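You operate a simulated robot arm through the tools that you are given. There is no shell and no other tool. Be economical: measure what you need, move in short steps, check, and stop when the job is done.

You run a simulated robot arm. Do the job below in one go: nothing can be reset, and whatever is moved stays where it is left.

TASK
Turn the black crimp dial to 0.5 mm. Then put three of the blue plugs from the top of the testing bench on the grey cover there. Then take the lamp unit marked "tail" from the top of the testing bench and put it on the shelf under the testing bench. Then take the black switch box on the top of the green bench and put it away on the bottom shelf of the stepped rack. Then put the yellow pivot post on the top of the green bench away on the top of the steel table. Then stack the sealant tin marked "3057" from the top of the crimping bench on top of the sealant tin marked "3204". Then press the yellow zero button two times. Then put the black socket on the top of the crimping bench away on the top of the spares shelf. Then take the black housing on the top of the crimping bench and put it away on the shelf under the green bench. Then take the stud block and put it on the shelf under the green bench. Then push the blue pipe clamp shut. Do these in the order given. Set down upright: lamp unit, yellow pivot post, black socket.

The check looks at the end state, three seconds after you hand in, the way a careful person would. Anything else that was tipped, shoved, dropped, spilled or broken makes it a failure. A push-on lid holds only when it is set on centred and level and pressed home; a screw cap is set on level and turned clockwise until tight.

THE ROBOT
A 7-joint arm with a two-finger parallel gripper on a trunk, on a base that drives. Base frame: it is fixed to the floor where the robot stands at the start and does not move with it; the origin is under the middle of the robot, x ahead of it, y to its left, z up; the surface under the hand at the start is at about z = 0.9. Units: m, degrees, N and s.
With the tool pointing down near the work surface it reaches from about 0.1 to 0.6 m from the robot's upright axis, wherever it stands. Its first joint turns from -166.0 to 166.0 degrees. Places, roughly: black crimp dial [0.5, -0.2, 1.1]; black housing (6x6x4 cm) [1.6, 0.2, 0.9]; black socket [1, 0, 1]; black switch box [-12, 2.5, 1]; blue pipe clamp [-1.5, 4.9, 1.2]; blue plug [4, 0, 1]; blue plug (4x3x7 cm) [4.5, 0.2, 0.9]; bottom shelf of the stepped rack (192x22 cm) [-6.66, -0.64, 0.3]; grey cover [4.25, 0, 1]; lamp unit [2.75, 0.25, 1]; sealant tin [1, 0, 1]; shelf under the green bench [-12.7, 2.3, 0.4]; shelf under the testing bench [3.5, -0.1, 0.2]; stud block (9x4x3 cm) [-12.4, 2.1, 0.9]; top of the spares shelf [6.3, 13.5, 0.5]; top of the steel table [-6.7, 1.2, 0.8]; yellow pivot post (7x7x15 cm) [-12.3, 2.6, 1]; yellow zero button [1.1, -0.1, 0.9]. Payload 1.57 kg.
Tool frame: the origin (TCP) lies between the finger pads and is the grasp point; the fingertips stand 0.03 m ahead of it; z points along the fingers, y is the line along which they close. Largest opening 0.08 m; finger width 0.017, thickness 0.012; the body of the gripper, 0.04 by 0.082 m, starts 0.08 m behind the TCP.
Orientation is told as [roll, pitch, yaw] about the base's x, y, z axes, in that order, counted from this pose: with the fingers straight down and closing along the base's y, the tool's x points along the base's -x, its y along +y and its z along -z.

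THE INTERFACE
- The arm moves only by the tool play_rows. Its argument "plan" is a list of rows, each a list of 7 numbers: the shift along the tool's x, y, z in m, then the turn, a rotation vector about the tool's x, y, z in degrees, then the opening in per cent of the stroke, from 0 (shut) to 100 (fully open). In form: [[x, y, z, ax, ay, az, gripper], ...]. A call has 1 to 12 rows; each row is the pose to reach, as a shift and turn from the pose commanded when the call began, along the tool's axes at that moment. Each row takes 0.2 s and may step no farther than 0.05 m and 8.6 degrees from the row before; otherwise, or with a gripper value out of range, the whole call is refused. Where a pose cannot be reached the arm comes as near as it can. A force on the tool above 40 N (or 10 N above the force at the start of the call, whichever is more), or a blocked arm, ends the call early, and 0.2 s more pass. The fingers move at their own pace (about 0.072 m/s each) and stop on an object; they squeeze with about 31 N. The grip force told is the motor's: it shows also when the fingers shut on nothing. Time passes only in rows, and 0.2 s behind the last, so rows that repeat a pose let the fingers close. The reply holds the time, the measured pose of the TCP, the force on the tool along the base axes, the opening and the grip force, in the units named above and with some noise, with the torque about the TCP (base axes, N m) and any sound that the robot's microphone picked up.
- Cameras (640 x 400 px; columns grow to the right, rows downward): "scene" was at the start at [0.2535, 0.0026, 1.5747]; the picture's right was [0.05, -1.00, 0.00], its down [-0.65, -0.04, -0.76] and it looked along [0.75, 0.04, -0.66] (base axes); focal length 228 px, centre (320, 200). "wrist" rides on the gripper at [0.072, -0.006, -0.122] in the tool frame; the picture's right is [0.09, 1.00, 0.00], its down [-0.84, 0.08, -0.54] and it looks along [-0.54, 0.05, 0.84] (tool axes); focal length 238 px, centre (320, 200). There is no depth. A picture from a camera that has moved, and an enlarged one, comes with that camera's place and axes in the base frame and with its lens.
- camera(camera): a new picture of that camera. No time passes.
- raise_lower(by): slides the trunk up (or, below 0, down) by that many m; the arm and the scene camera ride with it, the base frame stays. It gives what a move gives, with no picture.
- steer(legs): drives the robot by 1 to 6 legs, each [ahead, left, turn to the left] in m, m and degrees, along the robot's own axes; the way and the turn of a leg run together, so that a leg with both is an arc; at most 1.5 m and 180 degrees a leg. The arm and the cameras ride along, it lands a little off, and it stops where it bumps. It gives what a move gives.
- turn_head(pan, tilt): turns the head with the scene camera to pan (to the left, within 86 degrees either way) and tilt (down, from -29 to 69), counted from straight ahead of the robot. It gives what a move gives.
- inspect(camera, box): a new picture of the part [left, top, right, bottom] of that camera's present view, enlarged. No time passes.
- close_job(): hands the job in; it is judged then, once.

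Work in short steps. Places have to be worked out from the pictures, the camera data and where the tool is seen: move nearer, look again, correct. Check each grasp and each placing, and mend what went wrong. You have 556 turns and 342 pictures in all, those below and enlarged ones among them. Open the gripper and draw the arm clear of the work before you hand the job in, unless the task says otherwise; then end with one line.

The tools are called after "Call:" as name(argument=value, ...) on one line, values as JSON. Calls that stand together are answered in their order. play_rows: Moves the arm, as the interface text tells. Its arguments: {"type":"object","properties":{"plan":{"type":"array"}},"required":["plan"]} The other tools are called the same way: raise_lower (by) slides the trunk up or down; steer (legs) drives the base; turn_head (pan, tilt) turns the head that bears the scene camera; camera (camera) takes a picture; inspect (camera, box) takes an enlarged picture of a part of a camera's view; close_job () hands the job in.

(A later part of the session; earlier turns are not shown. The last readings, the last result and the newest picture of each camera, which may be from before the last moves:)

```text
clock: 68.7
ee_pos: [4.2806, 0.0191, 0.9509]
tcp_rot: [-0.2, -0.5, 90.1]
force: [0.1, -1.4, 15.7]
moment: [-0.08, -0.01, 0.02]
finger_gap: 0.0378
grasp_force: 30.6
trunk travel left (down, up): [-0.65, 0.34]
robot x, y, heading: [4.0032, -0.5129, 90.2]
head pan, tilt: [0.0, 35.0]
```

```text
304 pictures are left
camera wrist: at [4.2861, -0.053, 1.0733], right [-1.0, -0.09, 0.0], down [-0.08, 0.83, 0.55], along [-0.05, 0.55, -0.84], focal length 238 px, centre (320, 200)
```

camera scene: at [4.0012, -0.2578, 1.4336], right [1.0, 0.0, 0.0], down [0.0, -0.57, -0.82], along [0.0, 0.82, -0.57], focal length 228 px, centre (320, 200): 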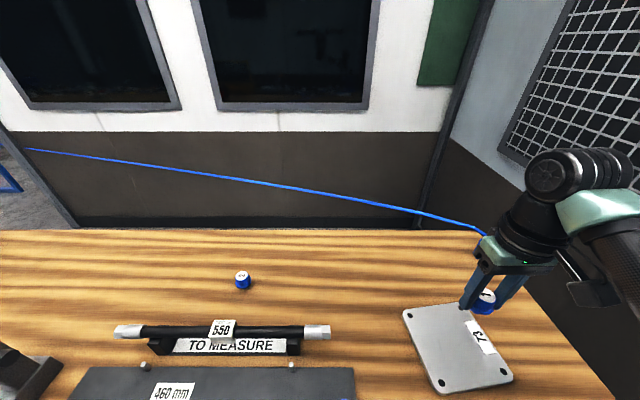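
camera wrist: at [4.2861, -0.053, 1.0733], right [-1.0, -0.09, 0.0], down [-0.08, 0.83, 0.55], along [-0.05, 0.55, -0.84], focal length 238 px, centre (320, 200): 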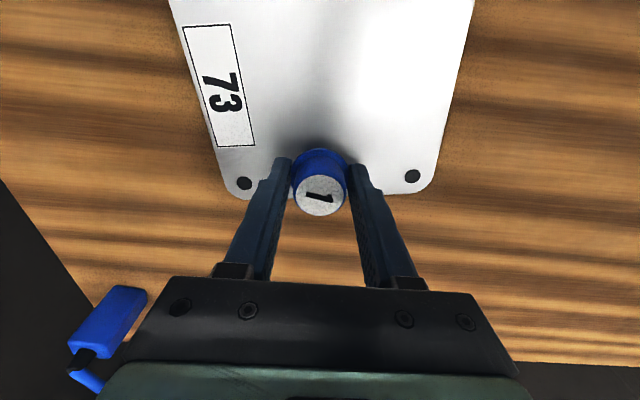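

Contact is made near the far edge of the cover. I lift slightly, shift 10 mm inward, set down and release.

Call:
play_rows(plan=[[0, 0, -0.012, 0, 0, 0, 20], [0.012, 0, -0.012, 0, 0, 0, 20], [0.012, 0, -0.004, 0, 0, 0, 20], [0.012, 0, -0.001, 0, 0, 0, 20], [0.012, 0, -0.001, 0, 0, 0, 70], [0.012, 0, -0.001, 0, 0, 0, 80], [0.012, 0, -0.04, 0, 0, 0, 80], [0.012, 0, -0.08, 0, 0, 0, 80], [0.012, 0, -0.12, 0, 0, 0, 80]])

Call:
camera(camera="wrist")

```text
clock: 70.7
ee_pos: [4.2801, 0.0079, 1.0693]
tcp_rot: [0.1, -0.1, 90.0]
force: [-0.1, 0.2, 0.7]
moment: [0.0, -0.03, -0.03]
finger_gap: 0.0641
grasp_force: 0.0
trunk travel left (down, up): [-0.65, 0.34]
robot x, y, heading: [4.0011, -0.5149, 90.1]
head pan, tilt: [0.0, 35.0]
```

```text
303 pictures are left
camera wrist: at [4.2874, -0.0658, 1.1916], right [-1.0, -0.09, 0.0], down [-0.08, 0.84, 0.54], along [-0.05, 0.54, -0.84], focal length 238 px, centre (320, 200)
```

wrist: 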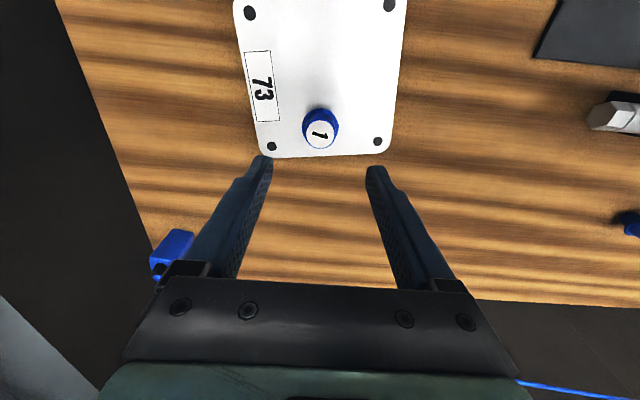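

Plug 1 stands on the cover. Next I move over plug 3 on the black board.

Call:
play_rows(plan=[[0.03, 0.02, -0.03, 0, 0, 0, 80], [0.06, 0.05, -0.04, 0, 0, 0, 80], [0.09, 0.09, -0.04, 0, 0, 0, 80], [0.12, 0.13, -0.04, 0, 0, 0, 80], [0.14, 0.17, -0.04, 0, 0, 0, 80], [0.148, 0.21, -0.04, 0, 0, 0, 80], [0.148, 0.238, -0.04, 0, 0, 0, 80]])

Call:
camera(camera="wrist")

```text
clock: 72.3
ee_pos: [4.043, -0.1418, 1.1085]
tcp_rot: [0.0, -0.2, 90.0]
force: [0.0, 0.6, 0.2]
moment: [0.04, 0.01, -0.02]
finger_gap: 0.0639
grasp_force: 0.0
trunk travel left (down, up): [-0.65, 0.34]
robot x, y, heading: [4.0036, -0.5134, 90.0]
head pan, tilt: [0.0, 35.0]
```

```text
302 pictures are left
camera wrist: at [4.0486, -0.2137, 1.2307], right [-1.0, -0.09, 0.0], down [-0.08, 0.84, 0.54], along [-0.05, 0.54, -0.84], focal length 238 px, centre (320, 200)
```

wrist: 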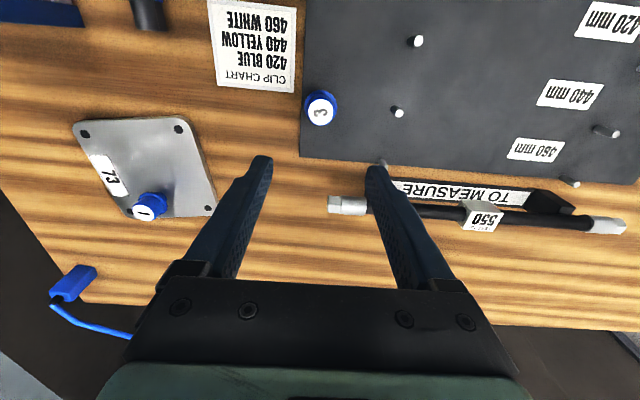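

Plug 3 is at (4.042, -0.156). I lower onto it and grip.

Call:
play_rows(plan=[[0.0145, 0, 0.04, 0, 0, 0, 80], [0.0145, 0, 0.08, 0, 0, 0, 80], [0.0145, 0, 0.12, 0, 0, 0, 80], [0.0145, 0, 0.15, 0, 0, 0, 80], [0.0145, 0, 0.16, 0, 0, 0, 80], [0.0145, 0, 0.16, 0, 0, 0, 40], [0.0145, 0, 0.16, 0, 0, 0, 20], [0.0145, 0, 0.16, 0, 0, 0, 20]])

Call:
camera(camera="wrist")

```text
clock: 74.1
ee_pos: [4.0422, -0.1572, 0.9473]
tcp_rot: [0.1, -0.2, 90.1]
force: [-0.8, -0.3, -0.4]
moment: [0.02, -0.02, -0.03]
finger_gap: 0.0376
grasp_force: 30.7
trunk travel left (down, up): [-0.65, 0.34]
robot x, y, heading: [4.0033, -0.5123, 90.0]
head pan, tilt: [0.0, 35.0]
```

```text
301 pictures are left
camera wrist: at [4.0492, -0.2278, 1.0705], right [-1.0, -0.09, 0.0], down [-0.08, 0.84, 0.54], along [-0.05, 0.54, -0.84], focal length 238 px, centre (320, 200)
```

wrist: 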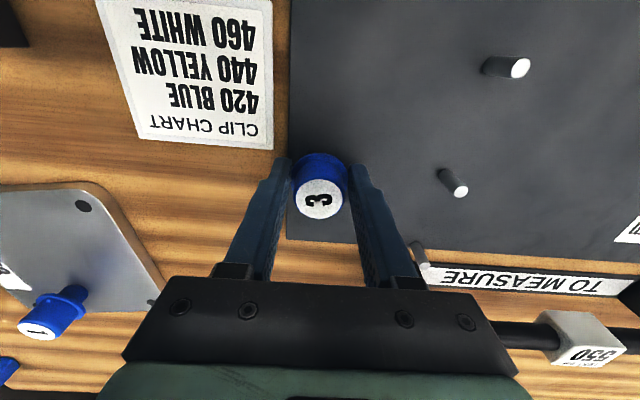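

Plug 3 is gripped. I carry it to (4.255, -0.072) on the cover.

Call:
play_rows(plan=[[0, 0, -0.04, 0, 0, 0, 20], [0, 0, -0.08, 0, 0, 0, 20], [0, 0, -0.12, 0, 0, 0, 20], [-0.02, -0.045, -0.12, 0, 0, 0, 20], [-0.04, -0.09, -0.12, 0, 0, 0, 20], [-0.06, -0.135, -0.12, 0, 0, 0, 20], [-0.08, -0.18, -0.12, 0, 0, 0, 20], [-0.085, -0.213, -0.12, 0, 0, 0, 20], [-0.085, -0.213, -0.08, 0, 0, 0, 20], [-0.085, -0.213, -0.04, 0, 0, 0, 20], [-0.085, -0.213, -0.01, 0, 0, 0, 20], [-0.085, -0.213, 0.0, 0, 0, 0, 20]])

Call:
camera(camera="wrist")

```text
clock: 76.7
ee_pos: [4.2558, -0.0695, 0.9528]
tcp_rot: [-0.3, -0.8, 90.1]
force: [-3.2, 0.3, 26.1]
moment: [0.13, 0.04, -0.05]
finger_gap: 0.0376
grasp_force: 30.7
trunk travel left (down, up): [-0.65, 0.34]
robot x, y, heading: [4.0047, -0.5117, 90.3]
head pan, tilt: [0.0, 35.0]
```

```text
300 pictures are left
camera wrist: at [4.2614, -0.1441, 1.0749], right [-1.0, -0.09, -0.01], down [-0.08, 0.83, 0.55], along [-0.05, 0.55, -0.83], focal length 238 px, centre (320, 200)
```

wrist: 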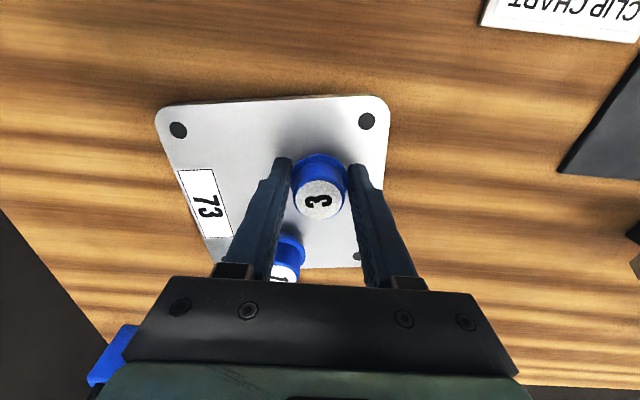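

Contact is made. I ease the pressure, release and lift.

Call:
play_rows(plan=[[0, 0, -0.004, 0, 0, 0, 20], [0, 0, -0.005, 0, 0, 0, 60], [0, 0, -0.005, 0, 0, 0, 75], [0, 0, -0.04, 0, 0, 0, 75], [0, 0, -0.08, 0, 0, 0, 75], [0, 0, -0.12, 0, 0, 0, 75], [0, 0, -0.16, 0, 0, 0, 75]])

Call:
camera(camera="wrist")

```text
clock: 78.3
ee_pos: [4.2546, -0.0721, 1.1078]
tcp_rot: [0.0, -0.1, 90.0]
force: [-1.0, -0.2, 0.7]
moment: [-0.03, -0.01, -0.01]
finger_gap: 0.0602
grasp_force: 0.2
trunk travel left (down, up): [-0.65, 0.34]
robot x, y, heading: [4.0022, -0.5106, 90.0]
head pan, tilt: [0.0, 35.0]
```

```text
299 pictures are left
camera wrist: at [4.2615, -0.1444, 1.2306], right [-1.0, -0.09, 0.0], down [-0.08, 0.84, 0.54], along [-0.05, 0.54, -0.84], focal length 238 px, centre (320, 200)
```

wrist: 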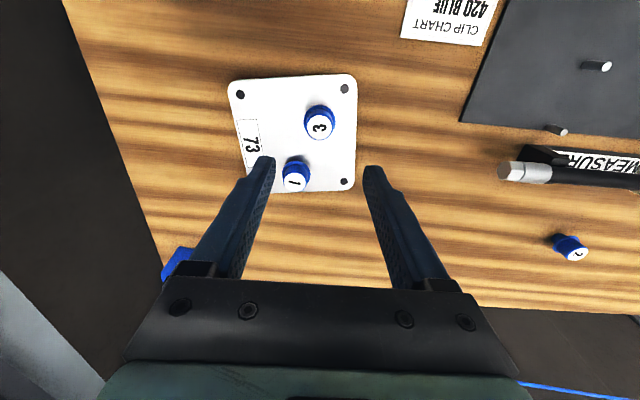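

Two plugs are placed. I strafe the base left toward plug 2.

Call:
steer(legs=[[0, 0.13, 0]])

Call:
play_rows(plan=[[-0.03, 0.04, -0.01, 0, 0, 0, 80], [-0.06, 0.08, -0.01, 0, 0, 0, 80], [-0.09, 0.12, -0.01, 0, 0, 0, 80], [-0.12, 0.16, -0.01, 0, 0, 0, 80], [-0.14, 0.2, -0.01, 0, 0, 0, 80], [-0.15, 0.24, -0.01, 0, 0, 0, 80], [-0.16, 0.28, -0.01, 0, 0, 0, 80], [-0.17, 0.31, -0.01, 0, 0, 0, 80]])

Call:
camera(camera="wrist")

```text
clock: 79.6
ee_pos: [4.1261, -0.0725, 1.1082]
tcp_rot: [0.0, -0.3, 90.1]
force: [-0.3, 0.3, 0.8]
moment: [-0.03, -0.01, -0.01]
finger_gap: 0.0599
grasp_force: 0.1
trunk travel left (down, up): [-0.65, 0.34]
robot x, y, heading: [3.8745, -0.5116, 90.1]
head pan, tilt: [0.0, 35.0]
```

```text
refused: row 1 steps farther than a row can; nothing moved
```

```text
298 pictures are left
camera wrist: at [4.1317, -0.1442, 1.2304], right [-1.0, -0.09, 0.0], down [-0.08, 0.84, 0.54], along [-0.05, 0.54, -0.84], focal length 238 px, centre (320, 200)
```

wrist: 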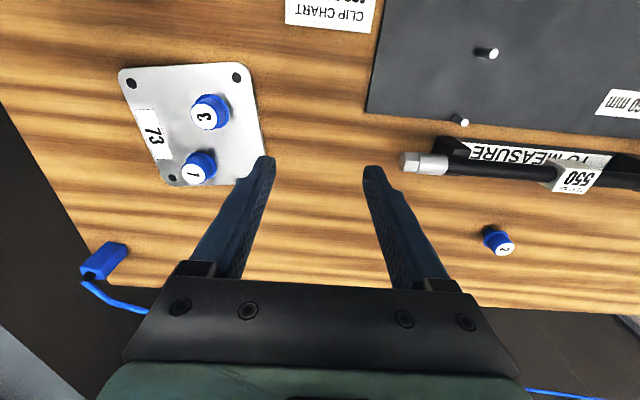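

Call:
play_rows(plan=[[-0.02, 0.036, -0.01, 0, 0, 0, 80], [-0.04, 0.072, -0.01, 0, 0, 0, 80], [-0.06, 0.108, -0.01, 0, 0, 0, 80], [-0.08, 0.144, -0.01, 0, 0, 0, 80], [-0.1, 0.18, -0.01, 0, 0, 0, 80], [-0.12, 0.216, -0.01, 0, 0, 0, 80], [-0.14, 0.252, -0.01, 0, 0, 0, 80], [-0.16, 0.288, -0.01, 0, 0, 0, 80], [-0.17, 0.324, -0.01, 0, 0, 0, 80]])

Call:
camera(camera="wrist")

```text
clock: 81.6
ee_pos: [3.8015, 0.099, 1.1177]
tcp_rot: [0.0, -0.2, 90.0]
force: [-0.2, 0.2, -0.4]
moment: [-0.02, -0.01, 0.0]
finger_gap: 0.0639
grasp_force: 0.0
trunk travel left (down, up): [-0.65, 0.34]
robot x, y, heading: [3.8736, -0.5148, 90.2]
head pan, tilt: [0.0, 35.0]
```

```text
297 pictures are left
camera wrist: at [3.8068, 0.0267, 1.24], right [-1.0, -0.09, 0.0], down [-0.08, 0.84, 0.54], along [-0.05, 0.54, -0.84], focal length 238 px, centre (320, 200)
```

wrist: 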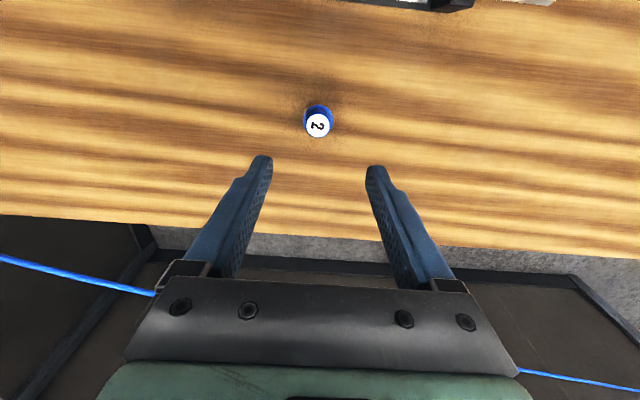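

Plug 2 is at (3.801, 0.106). I lower onto it and grip.

Call:
play_rows(plan=[[-0.007, 0, 0.04, 0, 0, 0, 80], [-0.007, 0, 0.08, 0, 0, 0, 80], [-0.007, 0, 0.12, 0, 0, 0, 80], [-0.007, 0, 0.16, 0, 0, 0, 80], [-0.007, 0, 0.177, 0, 0, 0, 80], [-0.007, 0, 0.177, 0, 0, 0, 40], [-0.007, 0, 0.177, 0, 0, 0, 20], [-0.007, 0, 0.177, 0, 0, 0, 20]])

Call:
camera(camera="wrist")

```text
clock: 83.4
ee_pos: [3.8014, 0.1045, 0.9406]
tcp_rot: [0.1, -0.1, 90.1]
force: [0.7, -0.6, -0.1]
moment: [0.02, 0.02, 0.03]
finger_gap: 0.0384
grasp_force: 31.3
trunk travel left (down, up): [-0.65, 0.34]
robot x, y, heading: [3.8737, -0.5152, 90.2]
head pan, tilt: [0.0, 35.0]
```

```text
296 pictures are left
camera wrist: at [3.808, 0.033, 1.0637], right [-1.0, -0.09, 0.0], down [-0.08, 0.84, 0.54], along [-0.05, 0.54, -0.84], focal length 238 px, centre (320, 200)
```

wrist: 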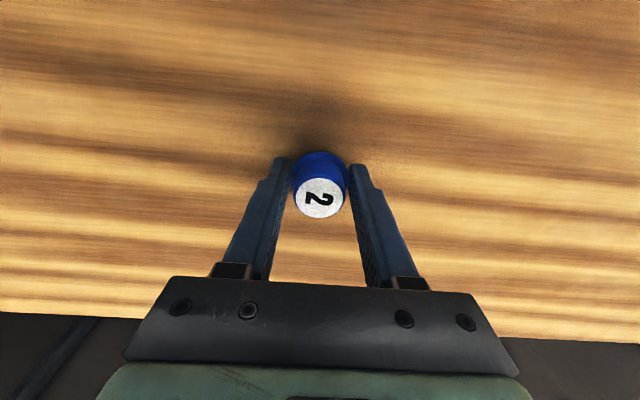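

Plug 2 is gripped. I lift it, strafe back right and carry it over the cover.

Call:
play_rows(plan=[[0, 0, -0.04, 0, 0, 0, 20], [0, 0, -0.08, 0, 0, 0, 20], [0, 0, -0.12, 0, 0, 0, 20], [0.01, 0, -0.16, 0, 0, 0, 20]])

Call:
steer(legs=[[0, -0.15, 0]])

Call:
play_rows(plan=[[0.02, -0.04, 0, 0, 0, 0, 20], [0.04, -0.08, 0, 0, 0, 0, 20], [0.06, -0.12, 0, 0, 0, 0, 20], [0.08, -0.16, 0, 0, 0, 0, 20], [0.1, -0.2, 0, 0, 0, 0, 20], [0.12, -0.24, 0, 0, 0, 0, 20], [0.13, -0.28, 0, 0, 0, 0, 20], [0.13, -0.32, 0, 0, 0, 0, 20], [0.13, -0.355, 0, 0, 0, 0, 20]])

Call:
camera(camera="wrist")

```text
clock: 84.4
ee_pos: [3.8025, 0.0953, 1.1009]
tcp_rot: [-0.1, -0.1, 89.9]
force: [-0.8, 0.1, -1.4]
moment: [0.02, 0.0, -0.02]
finger_gap: 0.0384
grasp_force: 31.0
trunk travel left (down, up): [-0.65, 0.34]
robot x, y, heading: [3.8728, -0.5126, 90.1]
head pan, tilt: [0.0, 35.0]
```

```text
clock: 85.8
ee_pos: [3.9509, 0.0946, 1.1003]
tcp_rot: [0.1, -0.2, 90.0]
force: [-0.7, 0.2, -0.3]
moment: [0.0, 0.0, 0.0]
finger_gap: 0.0385
grasp_force: 30.8
trunk travel left (down, up): [-0.65, 0.34]
robot x, y, heading: [4.0252, -0.5109, 90.2]
head pan, tilt: [0.0, 35.0]
```

```text
clock: 87.8
ee_pos: [4.3058, -0.0333, 1.0996]
tcp_rot: [0.0, -0.1, 90.0]
force: [-0.2, 0.5, 0.9]
moment: [-0.05, -0.03, -0.01]
finger_gap: 0.0385
grasp_force: 30.9
trunk travel left (down, up): [-0.65, 0.34]
robot x, y, heading: [4.023, -0.5168, 89.9]
head pan, tilt: [0.0, 35.0]
```

```text
295 pictures are left
camera wrist: at [4.3129, -0.1059, 1.2222], right [-1.0, -0.09, 0.0], down [-0.08, 0.84, 0.54], along [-0.05, 0.54, -0.84], focal length 238 px, centre (320, 200)
```

wrist: 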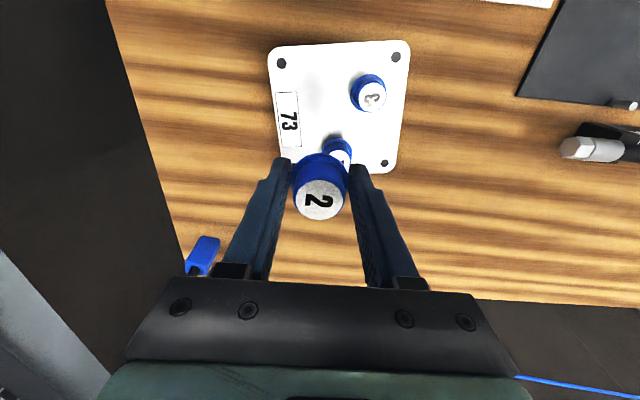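

I lower plug 2 at (4.318, -0.042), clear of the other two.

Call:
play_rows(plan=[[0.009, -0.012, 0.04, 0, 0, 0, 20], [0.009, -0.012, 0.08, 0, 0, 0, 20], [0.009, -0.012, 0.12, 0, 0, 0, 20], [0.009, -0.012, 0.138, 0, 0, 0, 20], [0.009, -0.012, 0.146, 0, 0, 0, 20]])

Call:
camera(camera="wrist")

```text
clock: 89.0
ee_pos: [4.3165, -0.043, 0.9534]
tcp_rot: [0.1, -0.1, 90.0]
force: [0.1, -0.8, -0.5]
moment: [-0.04, 0.02, -0.03]
finger_gap: 0.0383
grasp_force: 31.0
trunk travel left (down, up): [-0.65, 0.34]
robot x, y, heading: [4.0217, -0.5105, 89.9]
head pan, tilt: [0.0, 35.0]
```

```text
294 pictures are left
camera wrist: at [4.3236, -0.1147, 1.0754], right [-1.0, -0.09, 0.0], down [-0.08, 0.84, 0.54], along [-0.05, 0.54, -0.84], focal length 238 px, centre (320, 200)
```

wrist: 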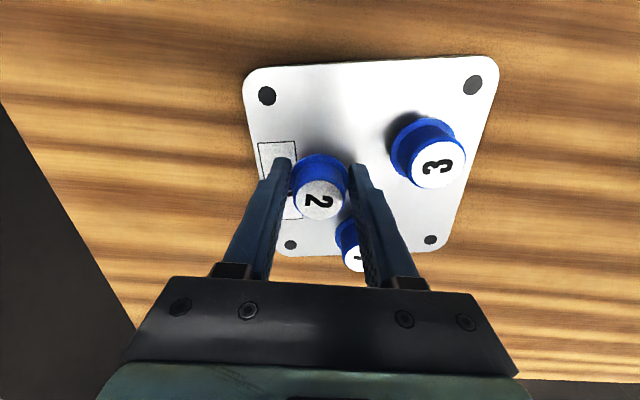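

Call:
play_rows(plan=[[0, 0, 0.004, 0, 0, 0, 20], [0, 0, 0.004, 0, 0, 0, 50], [0, 0, 0.004, 0, 0, 0, 58], [0, 0, -0.03, 0, 0, 0, 58], [0, 0, -0.07, 0, 0, 0, 60], [0, 0, -0.11, 0, 0, 0, 60], [0.03, 0, -0.15, 0, 0, 0, 60], [0.06, 0, -0.19, 0, 0, 0, 60]])

Call:
camera(camera="wrist")

```text
clock: 90.8
ee_pos: [4.318, -0.103, 1.1429]
tcp_rot: [0.0, 0.0, 90.0]
force: [0.1, -0.3, 0.0]
moment: [0.02, 0.01, -0.02]
finger_gap: 0.0479
grasp_force: 0.1
trunk travel left (down, up): [-0.65, 0.34]
robot x, y, heading: [4.0226, -0.5136, 90.1]
head pan, tilt: [0.0, 35.0]
```

```text
293 pictures are left
camera wrist: at [4.3241, -0.1748, 1.2663], right [-1.0, -0.09, 0.0], down [-0.08, 0.84, 0.54], along [-0.05, 0.54, -0.84], focal length 238 px, centre (320, 200)
```

wrist: 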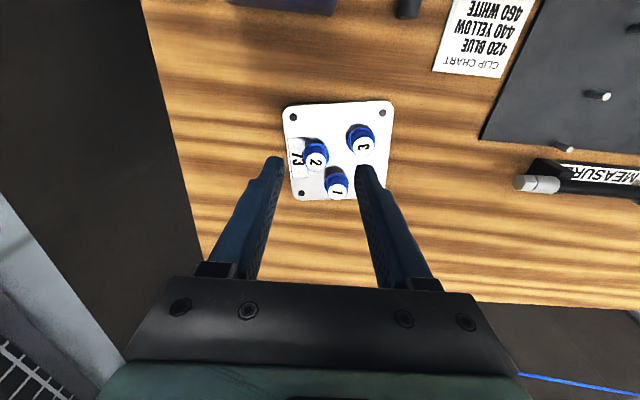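

All three plugs stand on the cover. I raise the arm and trunk, back off and drive along to the lamp units around x = 2.75.

Call:
raise_lower(by=0.15)

Call:
play_rows(plan=[[0.03, 0.03, 0, 0, 0, 0, 60], [0.06, 0.06, 0, 0, 0, 0, 60], [0.09, 0.1, 0, 0, 0, 0, 60], [0.1, 0.14, 0, 0, 0, 0, 60], [0.1, 0.18, 0, 0, 0, 0, 60], [0.1, 0.22, 0, 0, 0, 0, 60], [0.1, 0.26, 0, 0, 0, 0, 60]])

Call:
steer(legs=[[-0.45, 0, 0], [0, 1.2, 0]])

Call:
camera(camera="scene")

```text
clock: 92.5
ee_pos: [4.3182, -0.1019, 1.2948]
tcp_rot: [0.1, -0.2, 90.1]
force: [0.1, -0.3, 0.7]
moment: [0.01, 0.01, 0.01]
finger_gap: 0.0478
grasp_force: 0.2
trunk travel left (down, up): [-0.8, 0.19]
robot x, y, heading: [4.0215, -0.5123, 90.3]
head pan, tilt: [0.0, 35.0]
```

```text
clock: 94.1
ee_pos: [4.057, -0.2008, 1.292]
tcp_rot: [0.1, -0.1, 90.0]
force: [-0.1, 0.5, 0.1]
moment: [-0.03, 0.02, 0.0]
finger_gap: 0.0479
grasp_force: 0.0
trunk travel left (down, up): [-0.8, 0.19]
robot x, y, heading: [4.0202, -0.5146, 90.1]
head pan, tilt: [0.0, 35.0]
```

```text
clock: 102.5
ee_pos: [2.8625, -0.6497, 1.2916]
tcp_rot: [0.0, -0.2, 89.9]
force: [0.4, 0.1, 0.3]
moment: [0.0, -0.02, 0.0]
finger_gap: 0.0481
grasp_force: 0.0
trunk travel left (down, up): [-0.8, 0.19]
robot x, y, heading: [2.8278, -0.9621, 90.1]
head pan, tilt: [0.0, 35.0]
```

```text
292 pictures are left
camera scene: at [2.8254, -0.7068, 1.5837], right [1.0, 0.0, 0.0], down [0.0, -0.57, -0.82], along [0.0, 0.82, -0.57], focal length 228 px, centre (320, 200)
```

scene: 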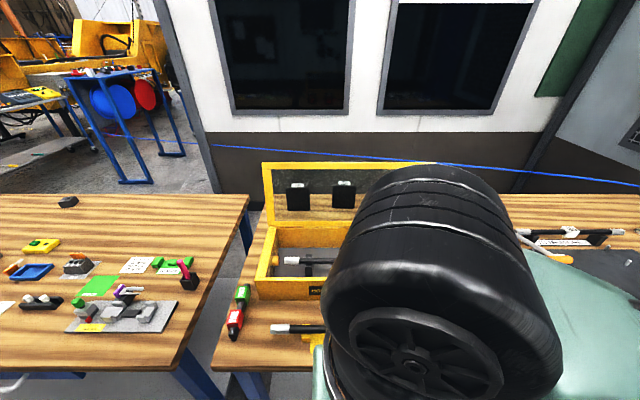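

The lamps look like the two dark boxes behind the open lid of the yellow test box, which is nearer the left aisle. I zoom in on them.

Call:
inspect(camera="scene", box=[250, 150, 370, 240])

```text
4.44 times, centred on (310, 195) of scene
camera zoom: at [2.8254, -0.7068, 1.5837], right [1.0, 0.0, 0.0], down [0.0, -0.57, -0.82], along [0.0, 0.82, -0.57], focal length 1014 px, centre (364, 222)
```

zoom: 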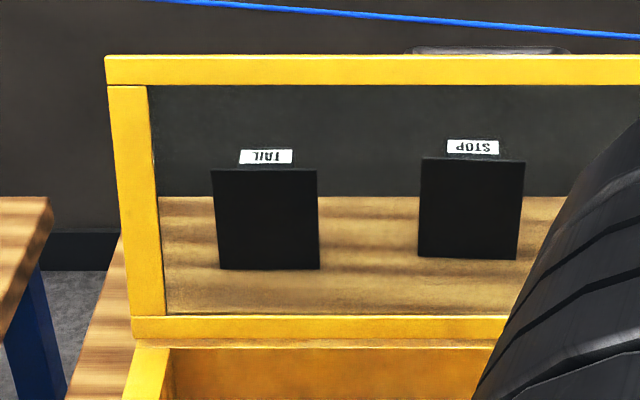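

The left box, "TAIL", is at about (2.72, 0.21), roughly 11 cm wide and 4–5 cm deep. I drive around to the left aisle, keeping clear of the hose (at y ≈ 0.9 there).

Call:
steer(legs=[[0, 1.2, 0], [0, 1.2, 0], [0, 0.85, 0], [0.8, 0, 0], [0.78, 0, 0]])

Call:
turn_head(pan=-60, tilt=25)

Call:
camera(camera="scene")

```text
clock: 126.1
ee_pos: [-0.3733, 0.9356, 1.2927]
tcp_rot: [0.0, -0.1, 89.4]
force: [-0.8, 0.1, 0.2]
moment: [0.01, 0.01, 0.06]
finger_gap: 0.0481
grasp_force: 0.0
trunk travel left (down, up): [-0.8, 0.19]
robot x, y, heading: [-0.4091, 0.6228, 89.4]
head pan, tilt: [0.0, 35.0]
```

```text
clock: 127.4
ee_pos: [-0.373, 0.9359, 1.2919]
tcp_rot: [-0.1, -0.2, 89.5]
force: [0.6, -0.4, 0.1]
moment: [-0.04, -0.03, 0.03]
finger_gap: 0.0484
grasp_force: 0.0
trunk travel left (down, up): [-0.8, 0.19]
robot x, y, heading: [-0.4096, 0.6264, 89.5]
head pan, tilt: [-60.0, 25.0]
```

```text
290 pictures are left
camera scene: at [-0.3302, 0.8378, 1.5994], right [0.49, -0.87, 0.0], down [-0.37, -0.21, -0.91], along [0.79, 0.45, -0.42], focal length 228 px, centre (320, 200)
```

scene: 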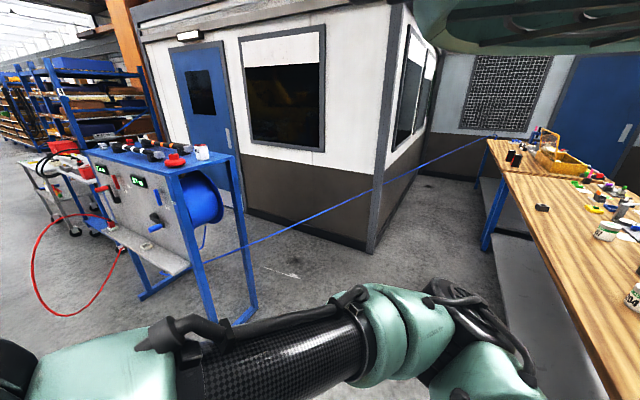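

The hose stays beyond y ≈ 0.9 for x < 2.8. I turn to face the bench (-y) and strafe along the left aisle.

Call:
steer(legs=[[0, 0, -179.5], [0, 1.1, 0], [0, 1.0, 0]])

Call:
turn_head(pan=70, tilt=30)

Call:
camera(camera="scene")

```text
clock: 145.2
ee_pos: [1.6568, 0.2707, 1.2931]
tcp_rot: [0.0, -0.3, -91.1]
force: [0.2, 0.4, 0.1]
moment: [-0.01, 0.02, -0.03]
finger_gap: 0.0482
grasp_force: 0.0
trunk travel left (down, up): [-0.8, 0.19]
robot x, y, heading: [1.6999, 0.5825, -91.1]
head pan, tilt: [-60.0, 25.0]
```

```text
clock: 147.3
ee_pos: [1.6568, 0.2683, 1.2931]
tcp_rot: [0.0, -0.1, -91.1]
force: [-0.6, 0.8, 0.7]
moment: [0.02, 0.0, 0.02]
finger_gap: 0.048
grasp_force: 0.0
trunk travel left (down, up): [-0.8, 0.19]
robot x, y, heading: [1.6933, 0.5836, -91.0]
head pan, tilt: [70.0, 30.0]
```

```text
289 pictures are left
camera scene: at [1.7788, 0.3764, 1.5914], right [-0.36, -0.93, 0.0], down [-0.47, 0.18, -0.87], along [0.81, -0.31, -0.5], focal length 228 px, centre (320, 200)
```

scene: 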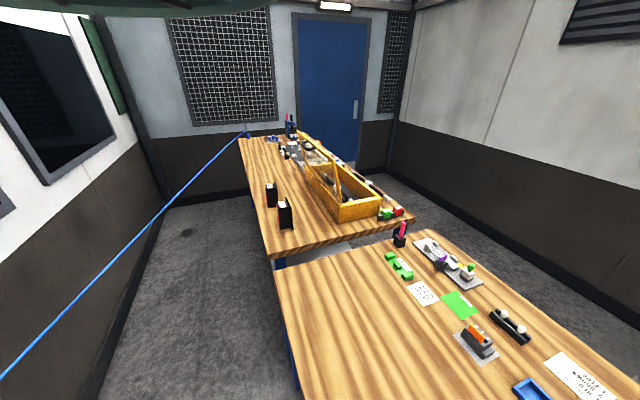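

The hose at x ≈ 2.7 is at about y = 0.88, leaving room. I strafe on to stand opposite the TAIL lamp.

Call:
steer(legs=[[0, 0.5, 1.0], [0, 0.5, 0]])

Call:
turn_head(pan=0, tilt=45)

Call:
camera(camera="scene")

Call:
camera(camera="wrist")

```text
clock: 152.8
ee_pos: [2.658, 0.2678, 1.2935]
tcp_rot: [0.0, -0.2, -89.6]
force: [0.3, 0.9, 0.4]
moment: [0.0, -0.01, 0.02]
finger_gap: 0.0481
grasp_force: 0.0
trunk travel left (down, up): [-0.8, 0.19]
robot x, y, heading: [2.6913, 0.5804, -89.6]
head pan, tilt: [70.0, 30.0]
```

```text
clock: 154.2
ee_pos: [2.6597, 0.2689, 1.2922]
tcp_rot: [0.0, -0.2, -89.6]
force: [0.8, 0.2, -0.3]
moment: [0.02, 0.01, 0.01]
finger_gap: 0.048
grasp_force: 0.0
trunk travel left (down, up): [-0.8, 0.19]
robot x, y, heading: [2.6943, 0.5811, -89.6]
head pan, tilt: [0.0, 45.0]
```

```text
288 pictures are left
camera scene: at [2.6944, 0.3278, 1.5689], right [-1.0, -0.01, 0.0], down [-0.01, 0.71, -0.71], along [0.01, -0.71, -0.71], focal length 228 px, centre (320, 200)
```

scene: 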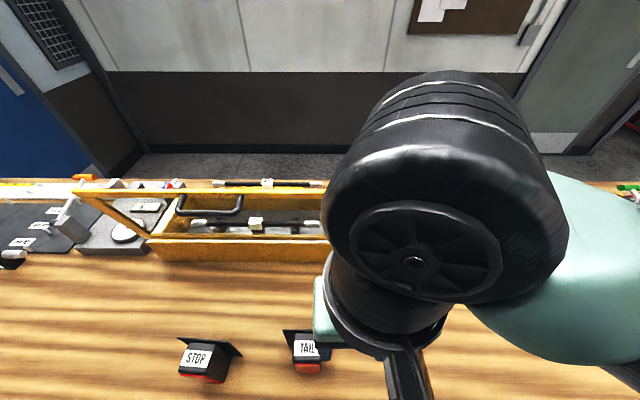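

```text
287 pictures are left
camera wrist: at [2.652, 0.3416, 1.4152], right [1.0, 0.1, 0.0], down [0.08, -0.83, 0.54], along [0.05, -0.54, -0.84], focal length 238 px, centre (320, 200)
```

wrist: 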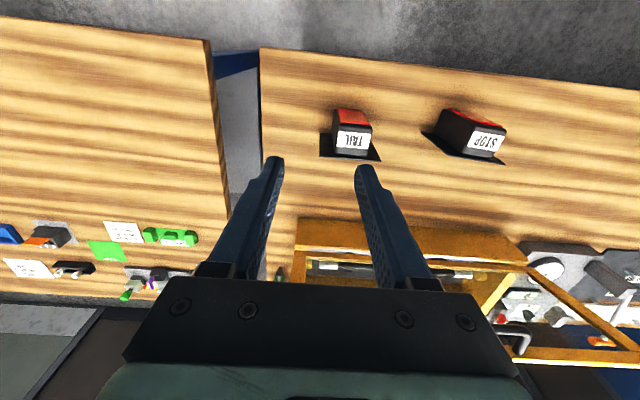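

Call:
inspect(camera="wrist", box=[280, 70, 440, 190])

Call:
inspect(camera="scene", box=[160, 310, 340, 400])

```text
3.33 times, centred on (360, 130) of wrist
camera zoom: at [2.652, 0.3416, 1.4152], right [1.0, 0.1, 0.0], down [0.08, -0.83, 0.54], along [0.05, -0.54, -0.84], focal length 794 px, centre (187, 433)
```

zoom: 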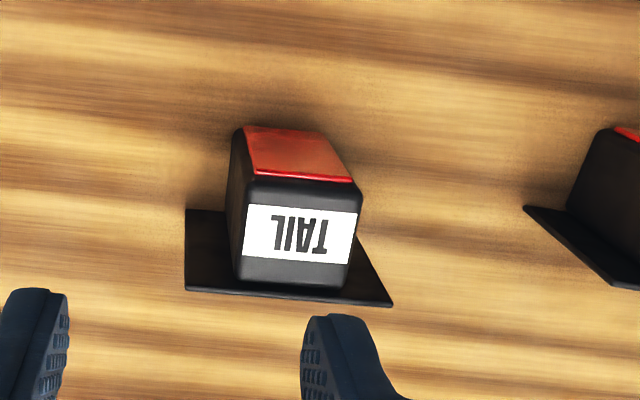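

```text
3.56 times, centred on (250, 355) of scene
camera zoom: at [2.6944, 0.3278, 1.5689], right [-1.0, -0.01, 0.0], down [-0.01, 0.71, -0.71], along [0.01, -0.71, -0.71], focal length 811 px, centre (569, -351)
```

zoom: 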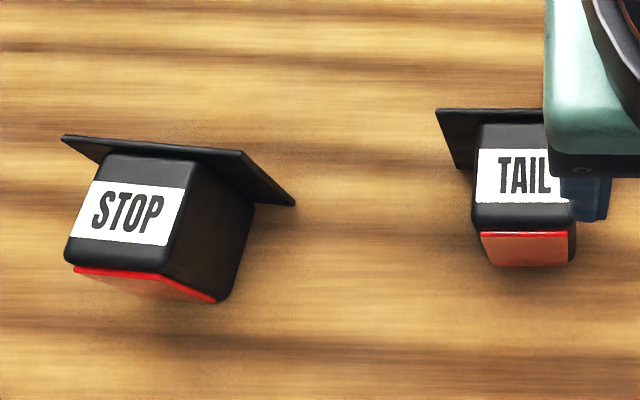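

The lamp body is 6 cm wide with a wider thin back plate, and its top is at (2.723, 0.208, 1.007). I will grip across x with the hand tilted 40° toward me, which also suits the low shelf. I go to a pre-grasp pose first.

Call:
play_rows(plan=[[0.0, 0.02, 0.0, 0, -8, 0, 80], [0.0, 0.04, 0.0, 0, -16, 0, 100], [0.0, 0.063, 0.03, 0, -24, 0, 100], [0.0, 0.063, 0.07, 0, -32, 0, 100], [0.004, 0.063, 0.11, 0, -40, 0, 100], [0.008, 0.063, 0.15, 0, -40, 0, 100], [0.008, 0.063, 0.19, 0, -40, 0, 100], [0.012, 0.063, 0.225, 0, -40, 0, 100]])

Call:
camera(camera="wrist")

Call:
camera(camera="scene")

```text
clock: 156.0
ee_pos: [2.7221, 0.2583, 1.0577]
tcp_rot: [0.1, -40.2, -89.8]
force: [0.1, -0.3, 0.2]
moment: [0.05, -0.01, 0.01]
finger_gap: 0.0802
grasp_force: 0.0
out of reach, approached as far as the arm can: row 2, 3, 4, 5, 6, 7, 8
trunk travel left (down, up): [-0.8, 0.19]
robot x, y, heading: [2.6923, 0.5776, -89.7]
head pan, tilt: [0.0, 45.0]
```

```text
284 pictures are left
camera wrist: at [2.7156, 0.3929, 1.1053], right [1.0, 0.08, -0.06], down [0.08, -0.29, 0.95], along [0.06, -0.95, -0.29], focal length 238 px, centre (320, 200)
```

wrist: 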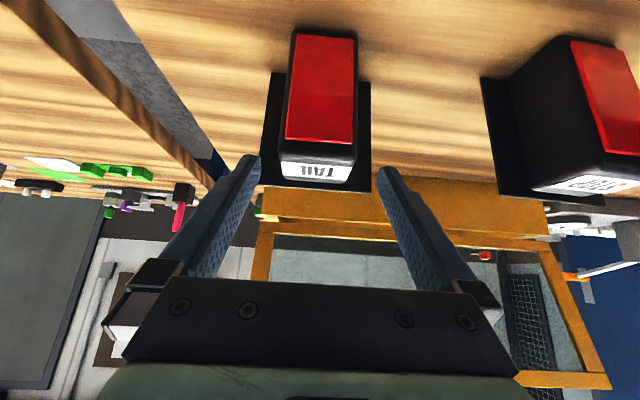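

```text
283 pictures are left
camera scene: at [2.6944, 0.3281, 1.5689], right [-1.0, -0.01, 0.0], down [-0.01, 0.71, -0.71], along [0.01, -0.71, -0.71], focal length 228 px, centre (320, 200)
```

scene: 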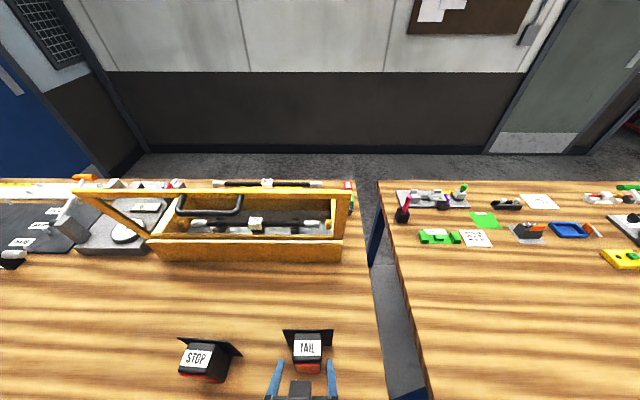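

The lamp is centred between the fingers. I advance to the grasp pose and close.

Call:
play_rows(plan=[[0.01, 0.001, 0.03, 0, 0, 0, 100], [0.021, 0.001, 0.065, 0, 0, 0, 100], [0.021, 0.001, 0.095, 0, 0, 0, 100]])

Call:
camera(camera="wrist")

Call:
inspect(camera="scene", box=[240, 300, 400, 400])

```text
clock: 156.8
ee_pos: [2.7252, 0.2131, 0.9704]
tcp_rot: [0.0, -40.1, -89.6]
force: [0.3, -0.1, 0.0]
moment: [0.01, 0.0, -0.01]
finger_gap: 0.08
grasp_force: 0.0
out of reach, approached as far as the arm can: row 1, 2
trunk travel left (down, up): [-0.8, 0.19]
robot x, y, heading: [2.6944, 0.5827, -89.6]
head pan, tilt: [0.0, 45.0]
```

```text
282 pictures are left
camera wrist: at [2.7169, 0.3464, 1.0187], right [1.0, 0.08, -0.06], down [0.08, -0.29, 0.95], along [0.06, -0.95, -0.29], focal length 238 px, centre (320, 200)
```

wrist: 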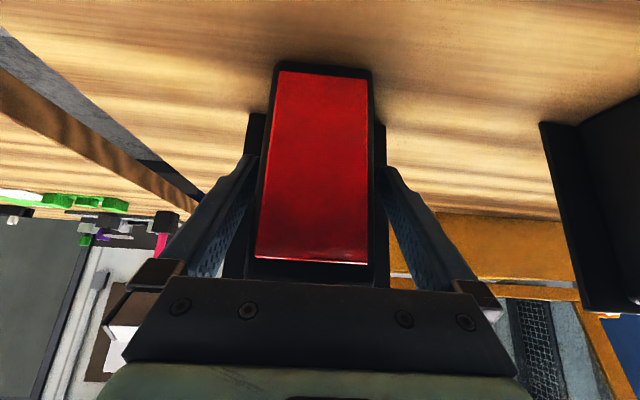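

```text
4.00 times, centred on (320, 350) of scene
camera zoom: at [2.6946, 0.3278, 1.5689], right [-1.0, -0.01, 0.0], down [-0.01, 0.71, -0.71], along [0.01, -0.71, -0.71], focal length 913 px, centre (320, -400)
```

zoom: 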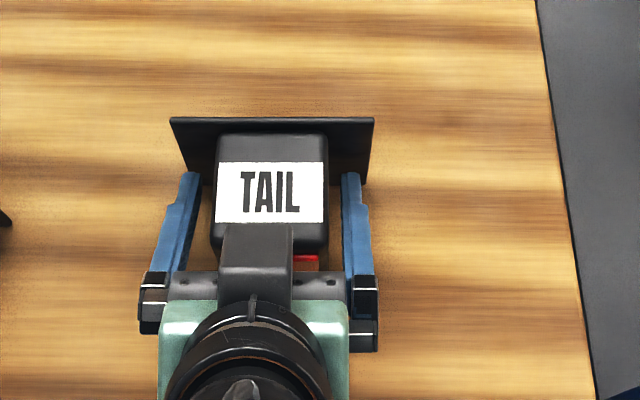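

The fingers straddle the body without touching the plate. I close.

Call:
play_rows(plan=[[0, 0, 0, 0, 0, 0, 70], [0, 0, 0, 0, 0, 0, 50], [0, 0, 0, 0, 0, 0, 50], [0, 0, 0, 0, 0, 0, 50]])

Call:
inspect(camera="scene", box=[240, 300, 400, 400])

```text
clock: 157.8
ee_pos: [2.7248, 0.2127, 0.9719]
tcp_rot: [0.1, -40.1, -89.6]
force: [-0.8, 0.2, 0.1]
moment: [-0.06, 0.14, 0.0]
finger_gap: 0.0602
grasp_force: 31.1
trunk travel left (down, up): [-0.8, 0.19]
robot x, y, heading: [2.6899, 0.5813, -89.3]
head pan, tilt: [0.0, 45.0]
```

```text
4.00 times, centred on (320, 350) of scene
camera zoom: at [2.6944, 0.3277, 1.5688], right [-1.0, -0.01, 0.0], down [-0.01, 0.71, -0.71], along [0.01, -0.71, -0.71], focal length 913 px, centre (320, -400)
```

zoom: 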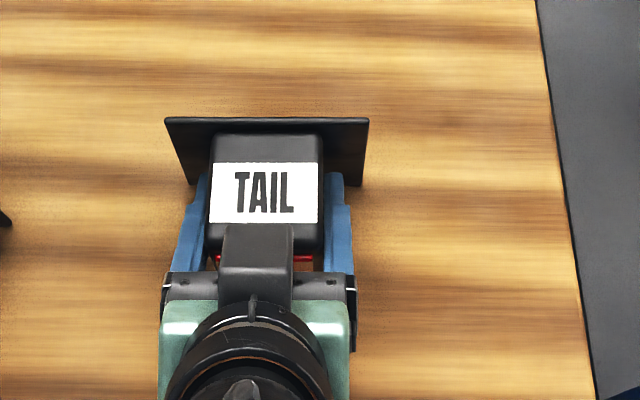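

The lamp is gripped (60 mm). The aisle is too tight here to lower it, so I will carry it around to the wide right aisle. I lift with arm and trunk.

Call:
play_rows(plan=[[-0.026, 0, -0.031, 0, 0, 0, 50], [-0.045, 0, -0.054, 0, 0, 0, 50]])

Call:
raise_lower(by=0.18)

Call:
camera(camera="scene")

```text
clock: 158.4
ee_pos: [2.7243, 0.215, 1.0422]
tcp_rot: [0.1, -40.1, -89.6]
force: [-0.9, 0.7, -2.6]
moment: [-0.02, 0.02, 0.01]
finger_gap: 0.0598
grasp_force: 30.5
trunk travel left (down, up): [-0.8, 0.19]
robot x, y, heading: [2.6919, 0.5816, -89.6]
head pan, tilt: [0.0, 45.0]
```

```text
clock: 160.4
ee_pos: [2.7248, 0.2143, 1.2216]
tcp_rot: [0.1, -40.1, -89.7]
force: [0.5, -0.4, -3.3]
moment: [0.04, -0.02, 0.0]
finger_gap: 0.0599
grasp_force: 30.6
trunk travel left (down, up): [-0.98, 0.01]
robot x, y, heading: [2.6914, 0.5782, -89.5]
head pan, tilt: [0.0, 45.0]
```

```text
279 pictures are left
camera scene: at [2.6944, 0.3275, 1.7487], right [-1.0, -0.01, 0.0], down [-0.01, 0.71, -0.71], along [0.01, -0.71, -0.71], focal length 228 px, centre (320, 200)
```

scene: 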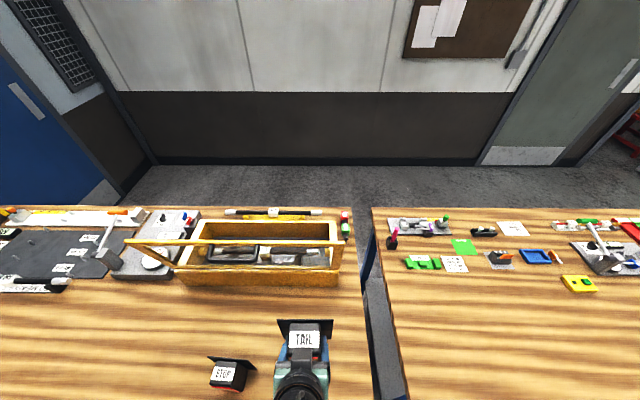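

I drive back out of the left aisle and around the bench end to the right aisle.

Call:
steer(legs=[[0, -1.1, 0], [0, -1.1, 0], [0, -0.95, 0], [1.2, 0, 0], [0.45, 0, 0], [0, 0, 180]])

Call:
steer(legs=[[0, -1.3, 0], [0, -1.3, 0], [0, -1.3, 0]])

Call:
camera(camera="scene")

```text
clock: 191.2
ee_pos: [-0.4914, -0.7252, 1.2228]
tcp_rot: [0.1, -40.2, 90.0]
force: [0.0, 0.1, -3.3]
moment: [-0.01, -0.03, 0.0]
finger_gap: 0.06
grasp_force: 31.2
trunk travel left (down, up): [-0.98, 0.01]
robot x, y, heading: [-0.4618, -1.0922, 90.1]
head pan, tilt: [0.0, 45.0]
```

```text
clock: 210.0
ee_pos: [3.4106, -0.6951, 1.2212]
tcp_rot: [-0.1, -40.1, 90.1]
force: [-0.3, -0.4, -3.2]
moment: [-0.02, 0.02, -0.03]
finger_gap: 0.0597
grasp_force: 31.0
trunk travel left (down, up): [-0.98, 0.01]
robot x, y, heading: [3.4409, -1.0637, 90.1]
head pan, tilt: [0.0, 45.0]
```

```text
278 pictures are left
camera scene: at [3.4392, -0.8136, 1.7488], right [1.0, 0.0, 0.0], down [0.0, -0.71, -0.71], along [0.0, 0.71, -0.71], focal length 228 px, centre (320, 200)
```

scene: 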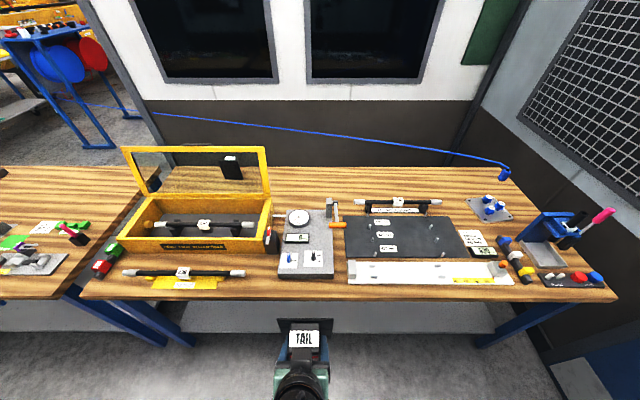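

I lower the trunk by 0.7 in front of the bench to look under it.

Call:
raise_lower(by=-0.7)

Call:
turn_head(pan=0, tilt=30)

Call:
camera(camera="scene")

Call:
camera(camera="wrist")

```text
refused: -0.7 is not a number from -0.4 to 0.4
```

```text
clock: 210.8
ee_pos: [3.4113, -0.6963, 1.2215]
tcp_rot: [0.1, -40.1, 90.1]
force: [0.1, 0.2, -3.5]
moment: [-0.01, -0.02, -0.01]
finger_gap: 0.0602
grasp_force: 31.1
trunk travel left (down, up): [-0.98, 0.01]
robot x, y, heading: [3.4408, -1.065, 90.2]
head pan, tilt: [0.0, 30.0]
```

```text
277 pictures are left
camera scene: at [3.4398, -0.8045, 1.7713], right [1.0, 0.0, 0.0], down [0.0, -0.5, -0.87], along [0.0, 0.87, -0.5], focal length 228 px, centre (320, 200)
```

scene: 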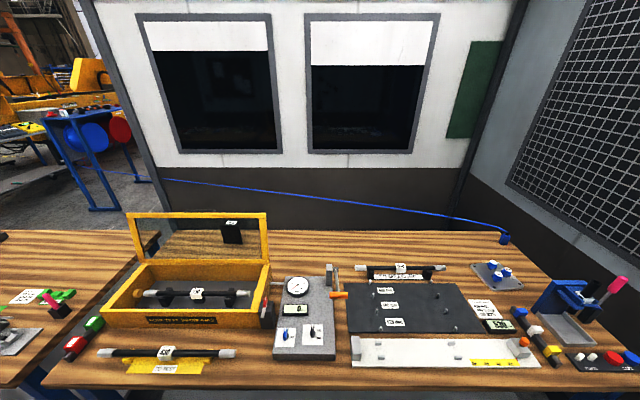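

```text
276 pictures are left
camera wrist: at [3.4181, -0.8289, 1.2692], right [-1.0, -0.07, -0.06], down [-0.08, 0.29, 0.95], along [-0.05, 0.95, -0.29], focal length 238 px, centre (320, 200)
```

wrist: 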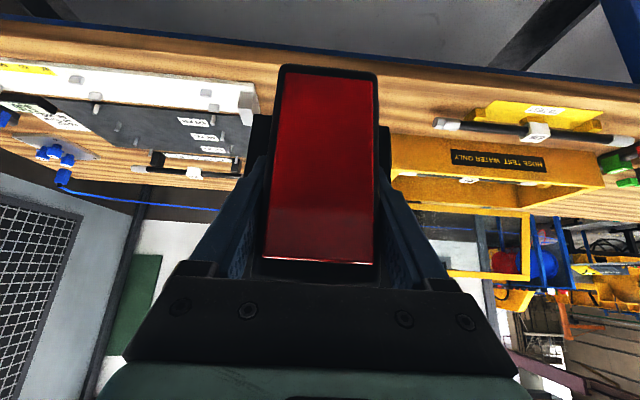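

I lower in steps of 0.4, and also check the plugs on the cover from here.

Call:
inspect(camera="scene", box=[460, 240, 560, 310])

Call:
raise_lower(by=-0.4)

Call:
raise_lower(by=-0.3)

Call:
camera(camera="scene")

Call:
camera(camera="wrist")

```text
5.71 times, centred on (510, 275) of scene
camera zoom: at [3.4398, -0.8045, 1.7713], right [1.0, 0.0, 0.0], down [0.0, -0.5, -0.87], along [0.0, 0.87, -0.5], focal length 1304 px, centre (-766, -229)
```

zoom: 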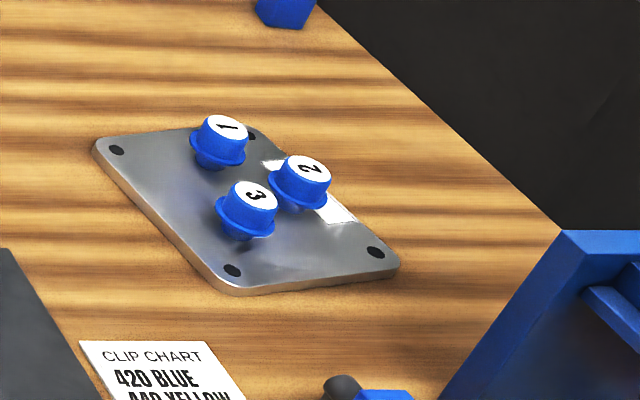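

```text
clock: 214.6
ee_pos: [3.4104, -0.6973, 0.8212]
tcp_rot: [0.1, -40.1, 90.1]
force: [-0.3, -0.4, -3.0]
moment: [-0.06, -0.02, 0.03]
finger_gap: 0.0599
grasp_force: 30.7
trunk travel left (down, up): [-0.58, 0.41]
robot x, y, heading: [3.4391, -1.0626, 90.2]
head pan, tilt: [0.0, 30.0]
```

```text
clock: 217.6
ee_pos: [3.4115, -0.6953, 0.5215]
tcp_rot: [0.1, -40.1, 90.2]
force: [0.0, 0.6, -4.1]
moment: [0.0, 0.0, 0.01]
finger_gap: 0.0599
grasp_force: 31.3
trunk travel left (down, up): [-0.28, 0.71]
robot x, y, heading: [3.4423, -1.0616, 90.4]
head pan, tilt: [0.0, 30.0]
```

```text
274 pictures are left
camera scene: at [3.4396, -0.8046, 1.0714], right [1.0, 0.0, 0.0], down [0.0, -0.5, -0.87], along [0.0, 0.87, -0.5], focal length 228 px, centre (320, 200)
```

scene: 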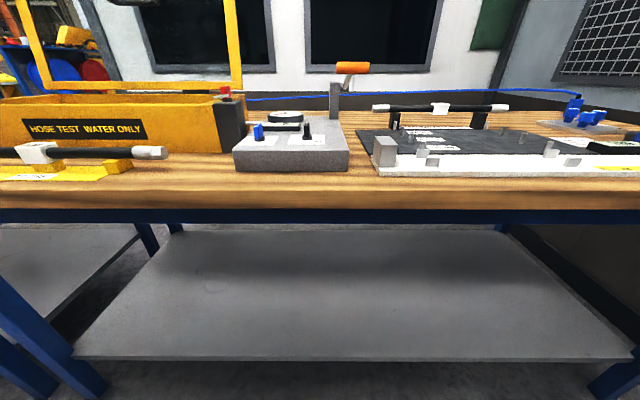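

```text
273 pictures are left
camera wrist: at [3.418, -0.829, 0.5692], right [-1.0, -0.07, -0.06], down [-0.08, 0.29, 0.95], along [-0.05, 0.95, -0.29], focal length 238 px, centre (320, 200)
```

wrist: 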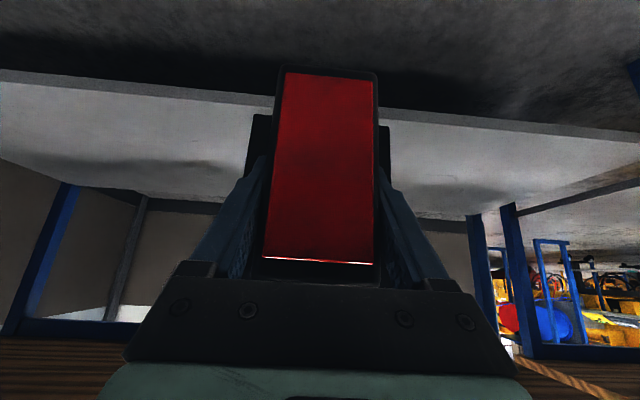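

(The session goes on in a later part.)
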